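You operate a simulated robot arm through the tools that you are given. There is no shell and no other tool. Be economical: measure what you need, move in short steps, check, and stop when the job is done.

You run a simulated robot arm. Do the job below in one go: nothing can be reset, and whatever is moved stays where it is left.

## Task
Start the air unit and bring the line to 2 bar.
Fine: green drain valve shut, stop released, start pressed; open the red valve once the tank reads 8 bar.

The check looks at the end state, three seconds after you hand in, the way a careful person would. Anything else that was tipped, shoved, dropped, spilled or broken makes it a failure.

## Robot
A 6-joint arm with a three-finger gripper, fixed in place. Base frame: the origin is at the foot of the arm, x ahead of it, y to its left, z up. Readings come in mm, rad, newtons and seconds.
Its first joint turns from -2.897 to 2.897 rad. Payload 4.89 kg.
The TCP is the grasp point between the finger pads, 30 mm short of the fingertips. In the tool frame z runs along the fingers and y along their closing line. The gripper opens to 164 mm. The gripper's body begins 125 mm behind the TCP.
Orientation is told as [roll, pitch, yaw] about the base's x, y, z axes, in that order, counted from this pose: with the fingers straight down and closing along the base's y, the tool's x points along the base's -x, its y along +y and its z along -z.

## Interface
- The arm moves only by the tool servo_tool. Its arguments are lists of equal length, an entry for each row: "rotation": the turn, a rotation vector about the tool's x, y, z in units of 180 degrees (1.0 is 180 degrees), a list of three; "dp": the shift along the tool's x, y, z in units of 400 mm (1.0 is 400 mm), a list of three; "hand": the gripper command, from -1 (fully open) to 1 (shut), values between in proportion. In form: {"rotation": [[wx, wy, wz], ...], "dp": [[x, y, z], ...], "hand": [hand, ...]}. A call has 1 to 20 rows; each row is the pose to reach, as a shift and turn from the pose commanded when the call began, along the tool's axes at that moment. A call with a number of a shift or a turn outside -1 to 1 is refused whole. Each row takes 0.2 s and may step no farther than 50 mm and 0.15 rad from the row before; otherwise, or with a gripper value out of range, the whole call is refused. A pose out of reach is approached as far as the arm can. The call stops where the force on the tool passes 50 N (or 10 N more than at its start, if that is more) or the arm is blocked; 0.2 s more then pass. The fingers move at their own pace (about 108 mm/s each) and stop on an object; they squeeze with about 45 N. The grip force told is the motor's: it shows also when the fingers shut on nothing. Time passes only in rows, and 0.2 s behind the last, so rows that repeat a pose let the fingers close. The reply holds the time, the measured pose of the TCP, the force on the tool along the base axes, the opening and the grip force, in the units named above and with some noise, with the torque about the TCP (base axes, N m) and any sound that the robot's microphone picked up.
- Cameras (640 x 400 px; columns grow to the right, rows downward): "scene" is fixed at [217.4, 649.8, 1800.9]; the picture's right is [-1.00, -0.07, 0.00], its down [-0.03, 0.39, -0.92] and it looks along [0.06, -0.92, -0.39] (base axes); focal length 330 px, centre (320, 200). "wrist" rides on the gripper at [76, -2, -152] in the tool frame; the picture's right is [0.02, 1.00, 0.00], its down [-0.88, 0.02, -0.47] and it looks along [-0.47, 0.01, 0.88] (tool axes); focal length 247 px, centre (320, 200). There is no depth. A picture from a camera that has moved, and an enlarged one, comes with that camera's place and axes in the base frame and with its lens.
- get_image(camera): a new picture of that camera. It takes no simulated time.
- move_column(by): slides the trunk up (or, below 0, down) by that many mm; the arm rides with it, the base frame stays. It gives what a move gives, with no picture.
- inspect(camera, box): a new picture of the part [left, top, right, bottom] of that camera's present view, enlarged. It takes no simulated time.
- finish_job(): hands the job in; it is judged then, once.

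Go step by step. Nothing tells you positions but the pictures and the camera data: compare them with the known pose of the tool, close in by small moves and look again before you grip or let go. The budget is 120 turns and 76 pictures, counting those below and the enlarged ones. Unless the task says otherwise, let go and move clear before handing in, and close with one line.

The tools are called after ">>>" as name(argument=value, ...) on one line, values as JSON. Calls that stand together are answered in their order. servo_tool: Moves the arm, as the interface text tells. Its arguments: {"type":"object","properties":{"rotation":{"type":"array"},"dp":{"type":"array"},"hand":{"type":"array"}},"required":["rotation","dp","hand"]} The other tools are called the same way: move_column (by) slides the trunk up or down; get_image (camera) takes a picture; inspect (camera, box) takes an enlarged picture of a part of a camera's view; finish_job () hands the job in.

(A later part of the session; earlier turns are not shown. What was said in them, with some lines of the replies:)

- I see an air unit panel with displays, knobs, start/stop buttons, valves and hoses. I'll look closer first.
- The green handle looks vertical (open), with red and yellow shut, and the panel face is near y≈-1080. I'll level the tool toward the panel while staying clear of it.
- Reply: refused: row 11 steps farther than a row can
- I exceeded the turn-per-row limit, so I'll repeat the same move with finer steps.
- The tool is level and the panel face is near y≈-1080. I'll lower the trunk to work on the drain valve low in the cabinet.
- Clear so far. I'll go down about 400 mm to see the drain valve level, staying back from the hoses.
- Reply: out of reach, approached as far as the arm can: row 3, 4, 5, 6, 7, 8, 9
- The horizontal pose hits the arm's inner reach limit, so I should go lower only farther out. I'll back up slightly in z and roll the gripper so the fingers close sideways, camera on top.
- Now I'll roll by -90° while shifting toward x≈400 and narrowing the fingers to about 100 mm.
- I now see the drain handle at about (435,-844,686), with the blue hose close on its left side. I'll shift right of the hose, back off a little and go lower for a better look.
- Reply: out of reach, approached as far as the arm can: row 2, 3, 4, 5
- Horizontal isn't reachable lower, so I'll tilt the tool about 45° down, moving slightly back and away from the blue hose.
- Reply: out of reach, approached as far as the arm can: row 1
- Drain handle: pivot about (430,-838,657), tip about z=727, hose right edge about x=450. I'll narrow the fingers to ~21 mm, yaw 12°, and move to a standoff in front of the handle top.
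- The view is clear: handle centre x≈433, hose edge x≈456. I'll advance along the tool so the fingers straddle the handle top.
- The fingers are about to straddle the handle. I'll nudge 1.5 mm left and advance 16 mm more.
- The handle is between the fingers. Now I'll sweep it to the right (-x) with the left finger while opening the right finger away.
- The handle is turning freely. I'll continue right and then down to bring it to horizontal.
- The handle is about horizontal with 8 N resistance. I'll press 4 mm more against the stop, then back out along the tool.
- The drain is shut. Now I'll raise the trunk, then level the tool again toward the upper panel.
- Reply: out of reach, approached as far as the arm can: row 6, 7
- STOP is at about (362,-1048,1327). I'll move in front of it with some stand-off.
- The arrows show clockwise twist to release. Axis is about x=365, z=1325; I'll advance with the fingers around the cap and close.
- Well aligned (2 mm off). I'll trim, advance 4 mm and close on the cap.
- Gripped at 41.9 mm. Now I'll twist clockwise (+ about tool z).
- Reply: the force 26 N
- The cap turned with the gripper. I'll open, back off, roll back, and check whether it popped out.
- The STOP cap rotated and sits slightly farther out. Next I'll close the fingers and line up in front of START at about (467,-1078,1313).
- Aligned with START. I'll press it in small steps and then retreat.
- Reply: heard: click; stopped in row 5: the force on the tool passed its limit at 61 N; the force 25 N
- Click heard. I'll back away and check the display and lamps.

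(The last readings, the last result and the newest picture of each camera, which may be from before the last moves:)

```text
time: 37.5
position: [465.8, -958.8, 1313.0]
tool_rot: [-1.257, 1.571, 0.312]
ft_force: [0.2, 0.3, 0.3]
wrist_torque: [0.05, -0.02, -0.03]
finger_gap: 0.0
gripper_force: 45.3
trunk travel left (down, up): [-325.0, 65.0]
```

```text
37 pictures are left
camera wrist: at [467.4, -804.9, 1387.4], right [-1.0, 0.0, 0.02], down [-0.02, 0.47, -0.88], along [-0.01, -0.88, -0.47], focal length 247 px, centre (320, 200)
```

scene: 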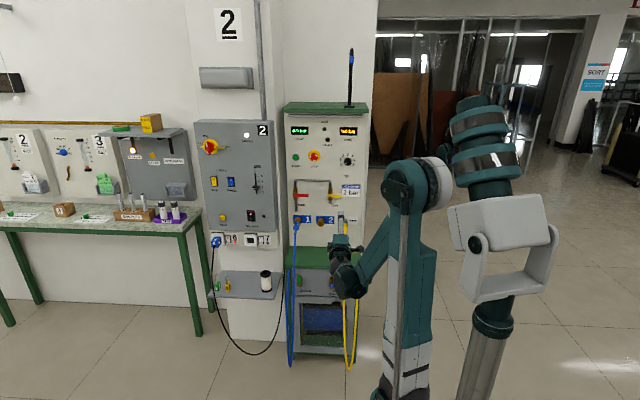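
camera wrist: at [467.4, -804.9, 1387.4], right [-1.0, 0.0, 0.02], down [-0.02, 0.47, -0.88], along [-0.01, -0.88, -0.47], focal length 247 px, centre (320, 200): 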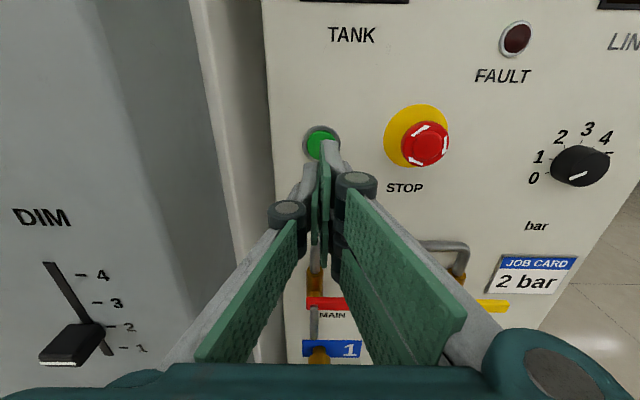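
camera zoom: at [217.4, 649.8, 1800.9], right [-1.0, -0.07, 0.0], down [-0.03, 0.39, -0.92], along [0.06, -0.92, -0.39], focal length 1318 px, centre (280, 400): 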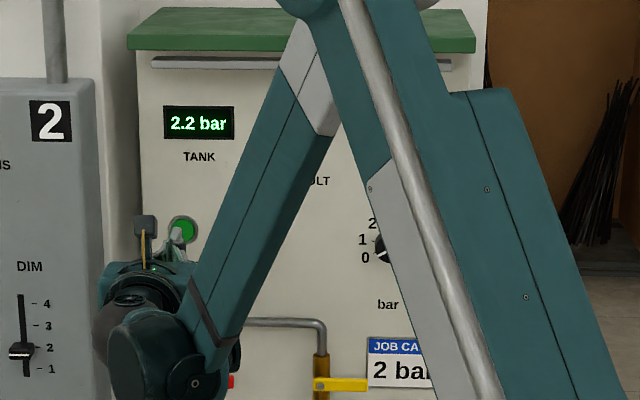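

Tank is filling (2.2 bar). Meanwhile I'll move to the regulator knob near (183,-1045,1305) to set 2 bar.

>>> servo_tool(rotation=[[0, 0, 0], [0, 0, 0], [0, 0, 0], [0, 0, 0], [0, 0, 0], [0, 0, 0], [0, 0, 0]], dp=[[0, 0.11, 0], [0, 0.22, 0], [0, 0.33, 0], [0, 0.44, 0], [-0.01, 0.55, 0], [-0.0175, 0.66, 0], [-0.0175, 0.707, 0]], hand=[0.268, 0.268, 0.268, 0.268, 0.268, 0.268, 0.268])

>>> get_image(camera="wrist")

>>> inspect(camera="wrist", box=[220, 90, 420, 215])

```text
time: 39.1
position: [183.0, -958.8, 1307.0]
tool_rot: [-1.031, 1.571, 0.54]
ft_force: [-0.5, 0.7, -0.1]
wrist_torque: [0.03, 0.0, 0.06]
finger_gap: 59.9
gripper_force: 0.0
trunk travel left (down, up): [-325.0, 65.0]
```

```text
36 pictures are left
camera wrist: at [184.8, -806.6, 1381.2], right [-1.0, 0.0, 0.02], down [-0.02, 0.47, -0.88], along [-0.01, -0.88, -0.47], focal length 247 px, centre (320, 200)
```

wrist: 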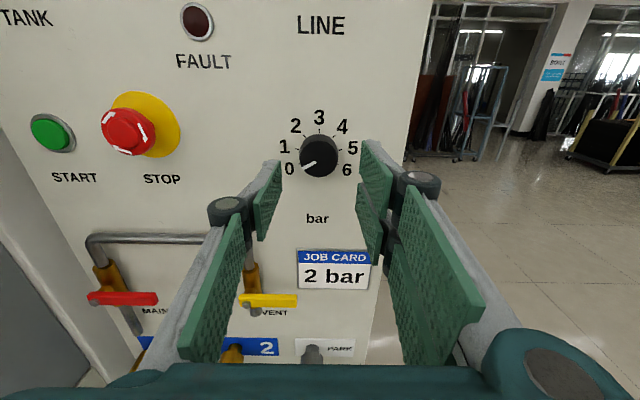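

```text
3.20 times, centred on (320, 152) of wrist
camera zoom: at [184.8, -806.6, 1381.2], right [-1.0, 0.0, 0.02], down [-0.02, 0.47, -0.88], along [-0.01, -0.88, -0.47], focal length 790 px, centre (320, 352)
```

zoom: 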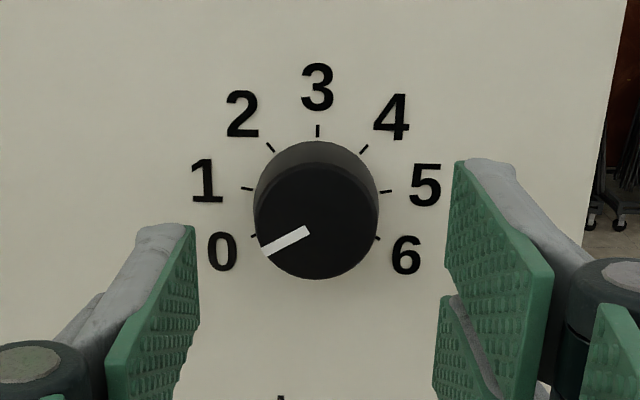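

Knob face centre is about (184,-1050,1298), ~40 mm diameter, pointer at 0; 2 is 80° clockwise. I'll advance around it.

>>> servo_tool(rotation=[[0, 0, 0], [0, 0, 0], [0, 0, 0]], dp=[[-0.021, -0.003, 0.06], [-0.021, -0.003, 0.12], [-0.021, -0.003, 0.17]], hand=[0.268, 0.268, 0.268])

>>> inspect(camera="wrist", box=[220, 90, 420, 215])

```text
time: 40.0
position: [187.0, -1026.7, 1296.5]
tool_rot: [-0.951, 1.57, 0.618]
ft_force: [0.1, 0.2, -0.8]
wrist_torque: [-0.01, -0.02, 0.0]
finger_gap: 60.1
gripper_force: 0.1
trunk travel left (down, up): [-325.0, 65.0]
```

```text
3.20 times, centred on (320, 152) of wrist
camera zoom: at [187.5, -875.7, 1371.8], right [-1.0, 0.0, 0.02], down [-0.02, 0.47, -0.88], along [-0.01, -0.88, -0.47], focal length 790 px, centre (320, 352)
```

zoom: 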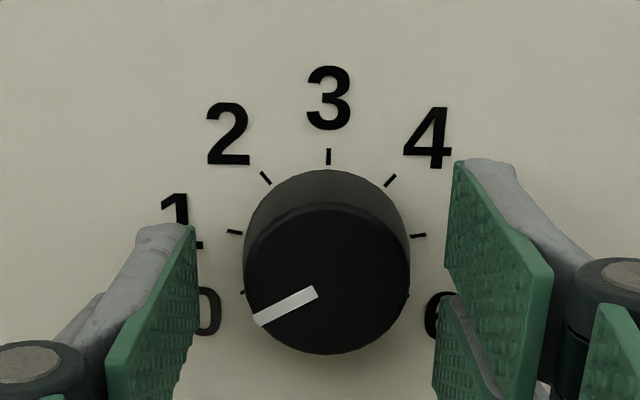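

Nearly centred. I'll trim 2.5 mm right, advance a bit, close on the knob.

>>> servo_tool(rotation=[[0, 0, 0], [0, 0, 0], [0, 0, 0], [0, 0, 0]], dp=[[0.003, 0.006, 0.01], [0.003, 0.006, 0.015], [0.003, 0.006, 0.015], [0.003, 0.006, 0.015]], hand=[0.268, 0.7, 0.7, 0.7])

>>> inspect(camera="wrist", box=[220, 90, 420, 215])

```text
time: 41.0
position: [185.7, -1031.1, 1298.7]
tool_rot: [-3.118, 1.571, -1.545]
ft_force: [13.4, 27.2, -11.5]
wrist_torque: [0.23, 0.03, 0.66]
finger_gap: 39.3
gripper_force: 44.8
trunk travel left (down, up): [-325.0, 65.0]
```

```text
3.20 times, centred on (320, 152) of wrist
camera zoom: at [186.0, -879.0, 1373.3], right [-1.0, 0.0, 0.02], down [-0.02, 0.47, -0.88], along [-0.01, -0.88, -0.47], focal length 790 px, centre (320, 352)
```

zoom: 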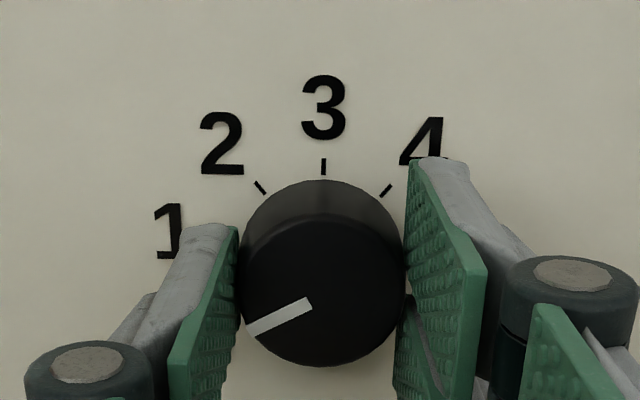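

Gripped at 39 mm. I'll ease off slightly and rotate 80° clockwise.

>>> servo_tool(rotation=[[0, 0, 0.037], [0, 0, 0.074], [0, 0, 0.111], [0, 0, 0.148], [0, 0, 0.185], [0, 0, 0.222], [0, 0, 0.259], [0, 0, 0.296], [0, 0, 0.333], [0, 0, 0.37], [0, 0, 0.407], [0, 0, 0.444], [0, 0, 0.444]], dp=[[0, -0.002, -0.004], [0, -0.002, -0.004], [0, -0.002, -0.004], [0, -0.002, -0.004], [0, -0.002, -0.004], [0, -0.002, -0.004], [0, -0.002, -0.004], [0, -0.002, -0.004], [0, -0.002, -0.004], [0, -0.002, -0.004], [0, -0.002, -0.004], [0, -0.002, -0.004], [0, -0.002, -0.004]], hand=[0.7, 0.7, 0.7, 0.7, 0.7, 0.7, 0.7, 0.7, 0.7, 0.7, 0.7, 0.7, 0.7])

>>> get_image(camera="wrist")

```text
time: 42.4
position: [186.9, -1030.9, 1300.2]
tool_rot: [-1.571, 0.849, 0.003]
ft_force: [7.7, -3.7, 12.6]
wrist_torque: [0.11, 0.04, 0.88]
finger_gap: 39.4
gripper_force: 45.0
trunk travel left (down, up): [-325.0, 65.0]
stopped in row 7: the force on the tool passed its limit at 51 N (the readings are from after the stop); the commanded pose is now the measured one
```

```text
32 pictures are left
camera wrist: at [135.8, -878.2, 1355.9], right [-0.77, 0.0, -0.64], down [0.57, 0.47, -0.67], along [0.31, -0.88, -0.36], focal length 247 px, centre (320, 200)
```

wrist: 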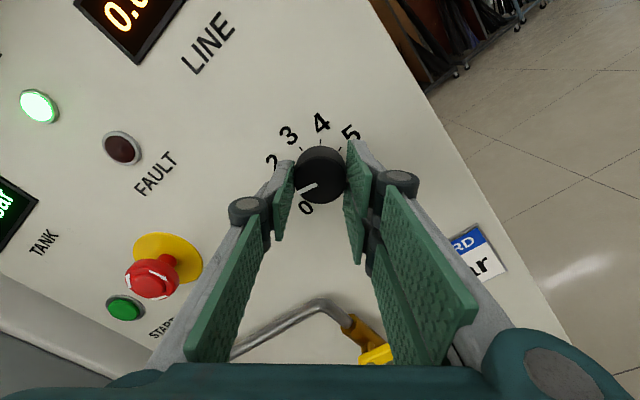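

RUN lamp is on and the knob is following (about 41° done). The force came from a small eccentricity; I'll correct it and finish the remaining ~38.6°.

>>> servo_tool(rotation=[[0, 0, 0], [0, 0, 0.035], [0, 0, 0.07], [0, 0, 0.105], [0, 0, 0.14], [0, 0, 0.175], [0, 0, 0.2144], [0, 0, 0.2144]], dp=[[0.001, -0.003, 0], [0.001, -0.003, 0], [0.001, -0.003, 0], [0.001, -0.003, 0], [0.001, -0.003, 0], [0.001, -0.003, 0], [0.001, -0.003, 0], [0.001, -0.003, 0]], hand=[0.7, 0.7, 0.7, 0.7, 0.7, 0.7, 0.7, 0.7])

>>> inspect(camera="wrist", box=[220, 90, 420, 215])

```text
time: 44.2
position: [186.2, -1030.0, 1299.5]
tool_rot: [-1.571, 0.174, 0.001]
ft_force: [11.7, -4.2, 10.2]
wrist_torque: [-0.28, 0.0, 0.22]
finger_gap: 39.1
gripper_force: 44.9
trunk travel left (down, up): [-325.0, 65.0]
```

```text
3.20 times, centred on (320, 152) of wrist
camera zoom: at [110.4, -878.1, 1313.3], right [-0.19, 0.0, -0.98], down [0.86, 0.47, -0.17], along [0.47, -0.88, -0.09], focal length 790 px, centre (320, 352)
```

zoom: 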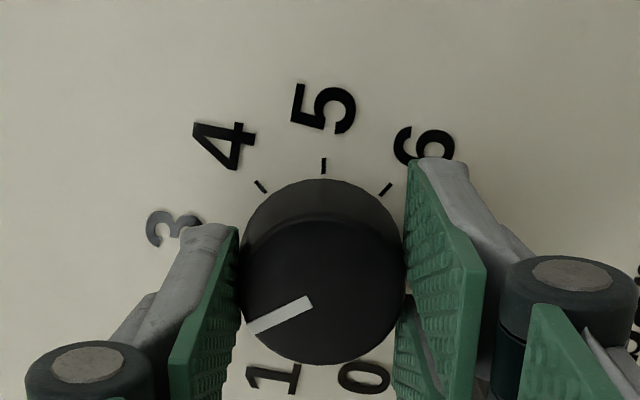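

The knob has turned exactly 80°. I'll release, retreat and roll the gripper back, then verify the pointer and the tank.

>>> servo_tool(rotation=[[0, 0, 0], [0, 0, 0], [0, 0, 0], [0, 0, 0], [0, 0, -0.04], [0, 0, -0.08], [0, 0, -0.12], [0, 0, -0.16], [0, 0, -0.2], [0, 0, -0.24], [0, 0, -0.28], [0, 0, -0.32], [0, 0, -0.36], [0, 0, -0.4], [0, 0, -0.444], [0, 0, -0.444]], dp=[[0, 0, 0], [0, 0, 0], [0, 0, -0.08], [0, 0, -0.18], [0, 0, -0.2], [0, 0, -0.2], [0, 0, -0.2], [0, 0, -0.2], [0, 0, -0.2], [0, 0, -0.2], [0, 0, -0.2], [0, 0, -0.2], [0, 0, -0.2], [0, 0, -0.2], [0, 0, -0.2], [0, 0, -0.2]], hand=[0.268, 0.268, 0.268, 0.268, 0.268, 0.268, 0.268, 0.268, 0.268, 0.268, 0.268, 0.268, 0.268, 0.268, 0.268, 0.268])

>>> inspect(camera="wrist", box=[220, 90, 420, 215])

>>> inspect(camera="scene", box=[280, 100, 380, 200])

```text
time: 47.6
position: [185.4, -951.2, 1300.1]
tool_rot: [0.731, 1.571, 2.304]
ft_force: [-0.3, 0.5, -0.1]
wrist_torque: [0.04, -0.01, 0.0]
finger_gap: 60.0
gripper_force: 0.0
trunk travel left (down, up): [-325.0, 65.0]
```

```text
3.20 times, centred on (320, 152) of wrist
camera zoom: at [186.1, -798.6, 1374.7], right [-1.0, 0.0, 0.02], down [-0.02, 0.47, -0.88], along [-0.01, -0.88, -0.47], focal length 790 px, centre (320, 352)
```

zoom: 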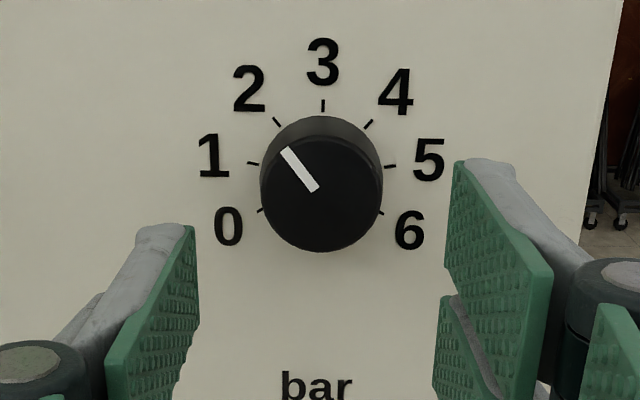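

```text
4.00 times, centred on (330, 150) of scene
camera zoom: at [217.4, 649.8, 1800.9], right [-1.0, -0.07, 0.0], down [-0.03, 0.39, -0.92], along [0.06, -0.92, -0.39], focal length 1318 px, centre (280, 400)
```

zoom: 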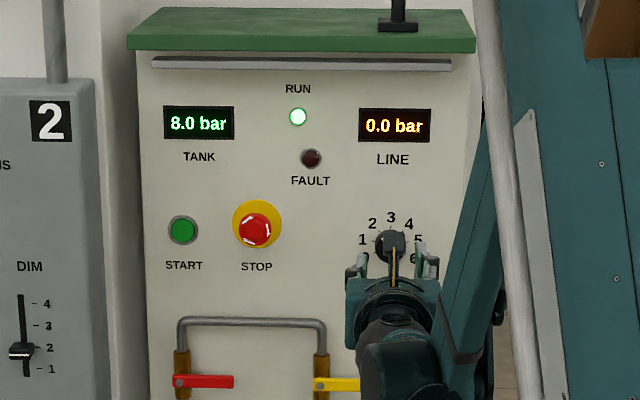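

Tank reads 8.0 bar, RUN lit, knob at 2. Next I'll move over to the red MAIN valve (pivot about x=470, z=1105), using the trunk for height.

>>> servo_tool(rotation=[[0, 0, 0], [0, 0, 0], [0, 0, 0], [0, 0, 0], [0, 0, 0], [0, 0, 0]], dp=[[0, -0.11, -0.02], [0, -0.22, -0.02], [0, -0.33, -0.02], [0, -0.44, -0.02], [0, -0.54, -0.02], [0, -0.575, -0.02]], hand=[1, 1, 1, 1, 1, 1])

>>> move_column(by=-225)

>>> get_image(camera="wrist")

>>> inspect(camera="scene", box=[280, 160, 360, 240])

```text
time: 49.0
position: [415.9, -942.4, 1299.9]
tool_rot: [-1.109, 1.569, 0.463]
ft_force: [1.0, 0.7, 0.1]
wrist_torque: [-0.05, -0.01, -0.04]
finger_gap: 0.0
gripper_force: 45.8
trunk travel left (down, up): [-325.0, 65.0]
```

```text
time: 51.4
position: [415.7, -943.3, 1075.8]
tool_rot: [-1.203, 1.569, 0.37]
ft_force: [0.3, 0.4, -1.2]
wrist_torque: [0.02, 0.01, -0.01]
finger_gap: 0.0
gripper_force: 44.8
trunk travel left (down, up): [-100.0, 290.0]
```

```text
28 pictures are left
camera wrist: at [416.2, -790.9, 1150.6], right [-1.0, 0.0, 0.02], down [-0.02, 0.47, -0.88], along [-0.01, -0.88, -0.47], focal length 247 px, centre (320, 200)
```

wrist: 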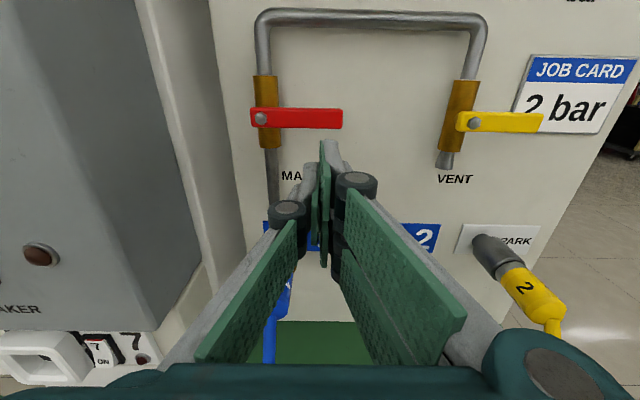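

```text
5.00 times, centred on (320, 200) of scene
camera zoom: at [217.4, 649.8, 1800.9], right [-1.0, -0.07, 0.0], down [-0.03, 0.39, -0.92], along [0.06, -0.92, -0.39], focal length 1648 px, centre (320, 200)
```

zoom: 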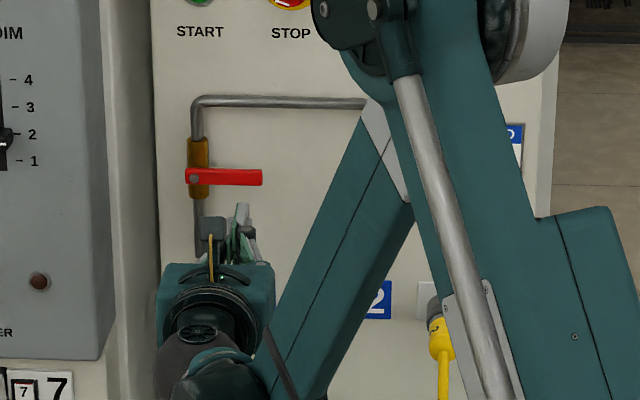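

Red valve pivot is about (471,-1040,1106), handle pointing right. I'll move the closed fingertips in under the handle.

>>> servo_tool(rotation=[[0, 0, 0], [0, 0, 0], [0, 0, 0]], dp=[[-0.012, 0, 0.08], [-0.012, 0, 0.15], [-0.012, 0, 0.187]], hand=[1, 1, 1])

>>> inspect(camera="wrist", box=[220, 70, 420, 195])

```text
time: 52.2
position: [416.5, -1017.1, 1072.0]
tool_rot: [-1.445, 1.569, 0.127]
ft_force: [0.3, 0.9, -0.2]
wrist_torque: [0.07, 0.02, -0.05]
finger_gap: 0.0
gripper_force: 44.9
trunk travel left (down, up): [-100.0, 290.0]
```

```text
3.20 times, centred on (320, 132) of wrist
camera zoom: at [416.7, -865.4, 1146.3], right [-1.0, 0.0, 0.02], down [-0.02, 0.47, -0.88], along [-0.01, -0.88, -0.47], focal length 790 px, centre (320, 416)
```

zoom: 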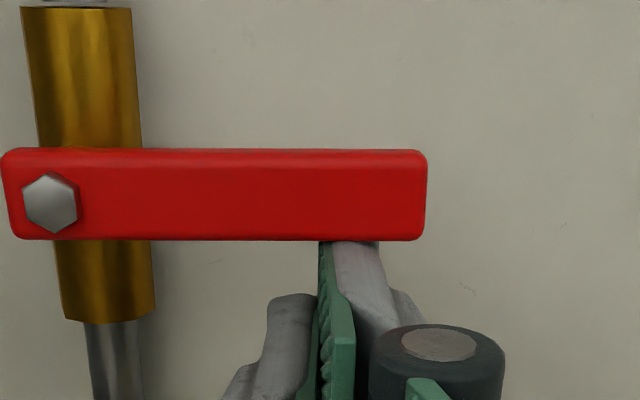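

The tips are under the handle. Now I'll push it up and round toward vertical.

>>> servo_tool(rotation=[[0, 0, 0], [0, 0, 0], [0, 0, 0], [0, 0, 0], [0, 0, 0], [0, 0, 0], [0, 0, 0]], dp=[[0.03, 0, 0], [0.0575, 0, 0], [0.1075, 0, 0], [0.15, -0.01, 0], [0.1825, -0.035, 0], [0.195, -0.06, 0], [0.195, -0.083, 0]], hand=[1, 1, 1, 1, 1, 1, 1])

>>> inspect(camera="wrist", box=[220, 70, 420, 195])

>>> inspect(camera="scene", box=[280, 110, 380, 210])

```text
time: 53.8
position: [447.0, -1017.7, 1148.8]
tool_rot: [-1.237, 1.568, 0.335]
ft_force: [0.0, -0.9, 1.5]
wrist_torque: [0.01, 0.02, 0.06]
finger_gap: 0.2
gripper_force: 45.2
trunk travel left (down, up): [-100.0, 290.0]
```

```text
3.20 times, centred on (320, 132) of wrist
camera zoom: at [448.7, -865.2, 1224.0], right [-1.0, 0.0, 0.02], down [-0.02, 0.47, -0.88], along [-0.01, -0.88, -0.47], focal length 790 px, centre (320, 416)
```

zoom: 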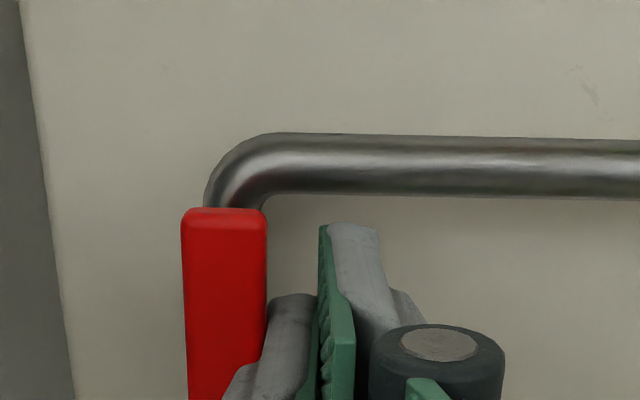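

```text
4.00 times, centred on (330, 160) of scene
camera zoom: at [217.4, 649.8, 1800.9], right [-1.0, -0.07, 0.0], down [-0.03, 0.39, -0.92], along [0.06, -0.92, -0.39], focal length 1318 px, centre (280, 360)
```

zoom: 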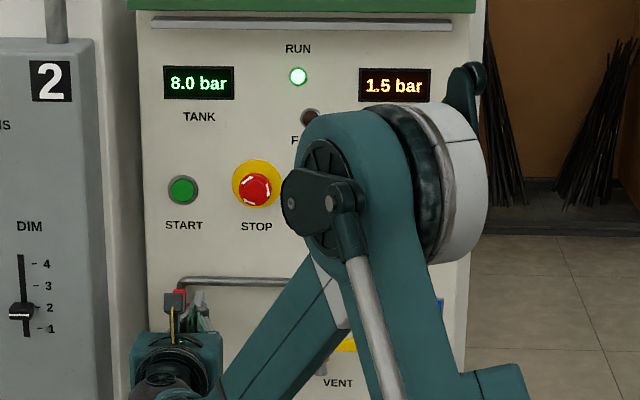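

The handle is nearly vertical and the line is at 1.5 bar and rising. I'll give it a small final push, then retreat.

>>> servo_tool(rotation=[[0, 0, 0], [0, 0, 0], [0, 0, 0], [0, 0, 0], [0, 0, 0], [0, 0, 0], [0, 0, 0], [0, 0, 0]], dp=[[0, -0.01, 0], [0, -0.018, 0], [0, -0.018, 0], [0, 0.02, 0], [0, 0.02, -0.1], [0, 0.02, -0.2], [0, 0.02, -0.3], [0, 0.02, -0.4]], hand=[1, 1, 1, 1, 1, 1, 1, 1])

>>> get_image(camera="wrist")

>>> inspect(camera="scene", box=[270, 110, 380, 310])

```text
time: 55.6
position: [441.5, -859.8, 1148.1]
tool_rot: [-0.78, 1.57, 0.79]
ft_force: [1.1, -1.7, -1.1]
wrist_torque: [-0.16, 0.01, -0.05]
finger_gap: 0.0
gripper_force: 45.1
trunk travel left (down, up): [-100.0, 290.0]
```

```text
23 pictures are left
camera wrist: at [442.3, -706.7, 1223.8], right [-1.0, 0.0, 0.02], down [-0.02, 0.47, -0.88], along [-0.01, -0.88, -0.47], focal length 247 px, centre (320, 200)
```

wrist: 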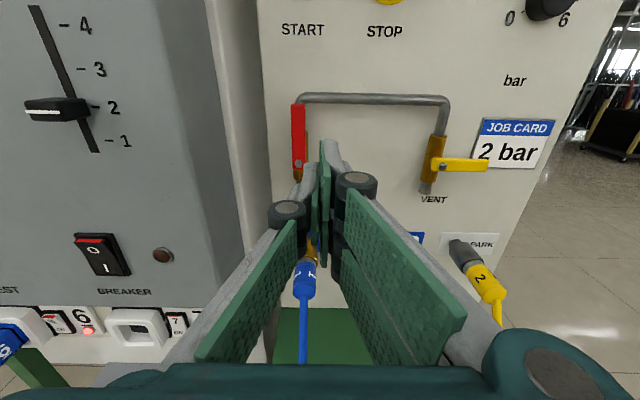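

```text
2.00 times, centred on (325, 210) of scene
camera zoom: at [217.4, 649.8, 1800.9], right [-1.0, -0.07, 0.0], down [-0.03, 0.39, -0.92], along [0.06, -0.92, -0.39], focal length 659 px, centre (310, 180)
```

zoom: 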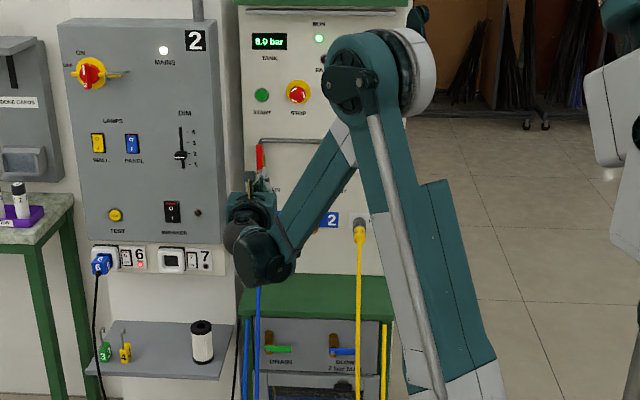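

The red handle is vertical; the elbow hides the line display. I'll lower the trunk a bit to see it.

>>> move_column(by=-95)

>>> inspect(camera="scene", box=[280, 100, 380, 200])

>>> inspect(camera="scene", box=[190, 110, 380, 310])

```text
time: 56.9
position: [441.4, -858.6, 1053.4]
tool_rot: [-1.207, 1.569, 0.366]
ft_force: [-0.3, -0.6, -0.3]
wrist_torque: [0.0, -0.02, -0.01]
finger_gap: 0.0
gripper_force: 45.3
trunk travel left (down, up): [-5.0, 385.0]
```

```text
4.00 times, centred on (330, 150) of scene
camera zoom: at [217.4, 649.8, 1800.9], right [-1.0, -0.07, 0.0], down [-0.03, 0.39, -0.92], along [0.06, -0.92, -0.39], focal length 1318 px, centre (280, 400)
```

zoom: 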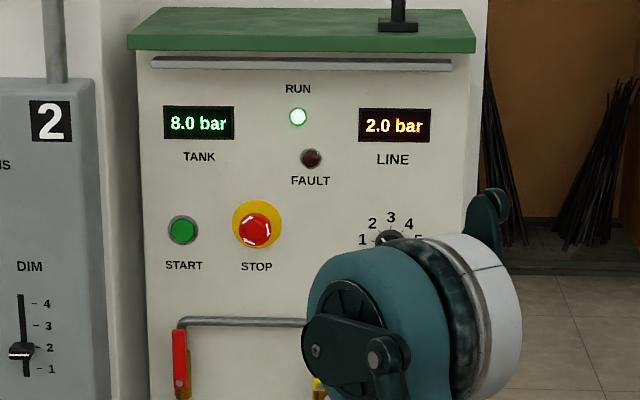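

```text
2.00 times, centred on (285, 210) of scene
camera zoom: at [217.4, 649.8, 1800.9], right [-1.0, -0.07, 0.0], down [-0.03, 0.39, -0.92], along [0.06, -0.92, -0.39], focal length 659 px, centre (390, 180)
```

zoom: 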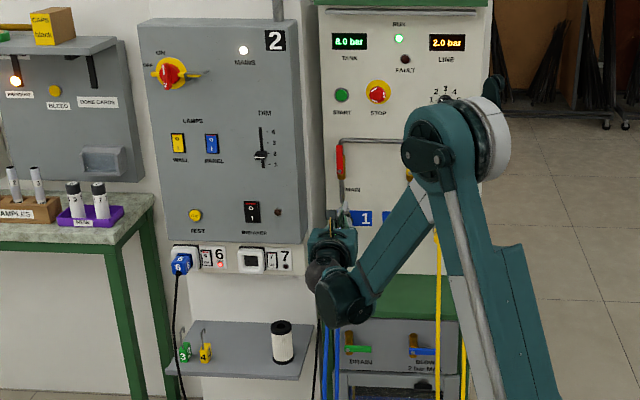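

Line reads 2.0 bar, tank 8.0 bar, RUN is lit with no fault, and the drain is shut. The arm is clear, so I'm handing in.

>>> finish_job()

```text
The job is handed in.
```

The air unit is running: the line reads 2.0 bar and the tank 8.0 bar, with the drain shut, STOP released and the red MAIN valve open.
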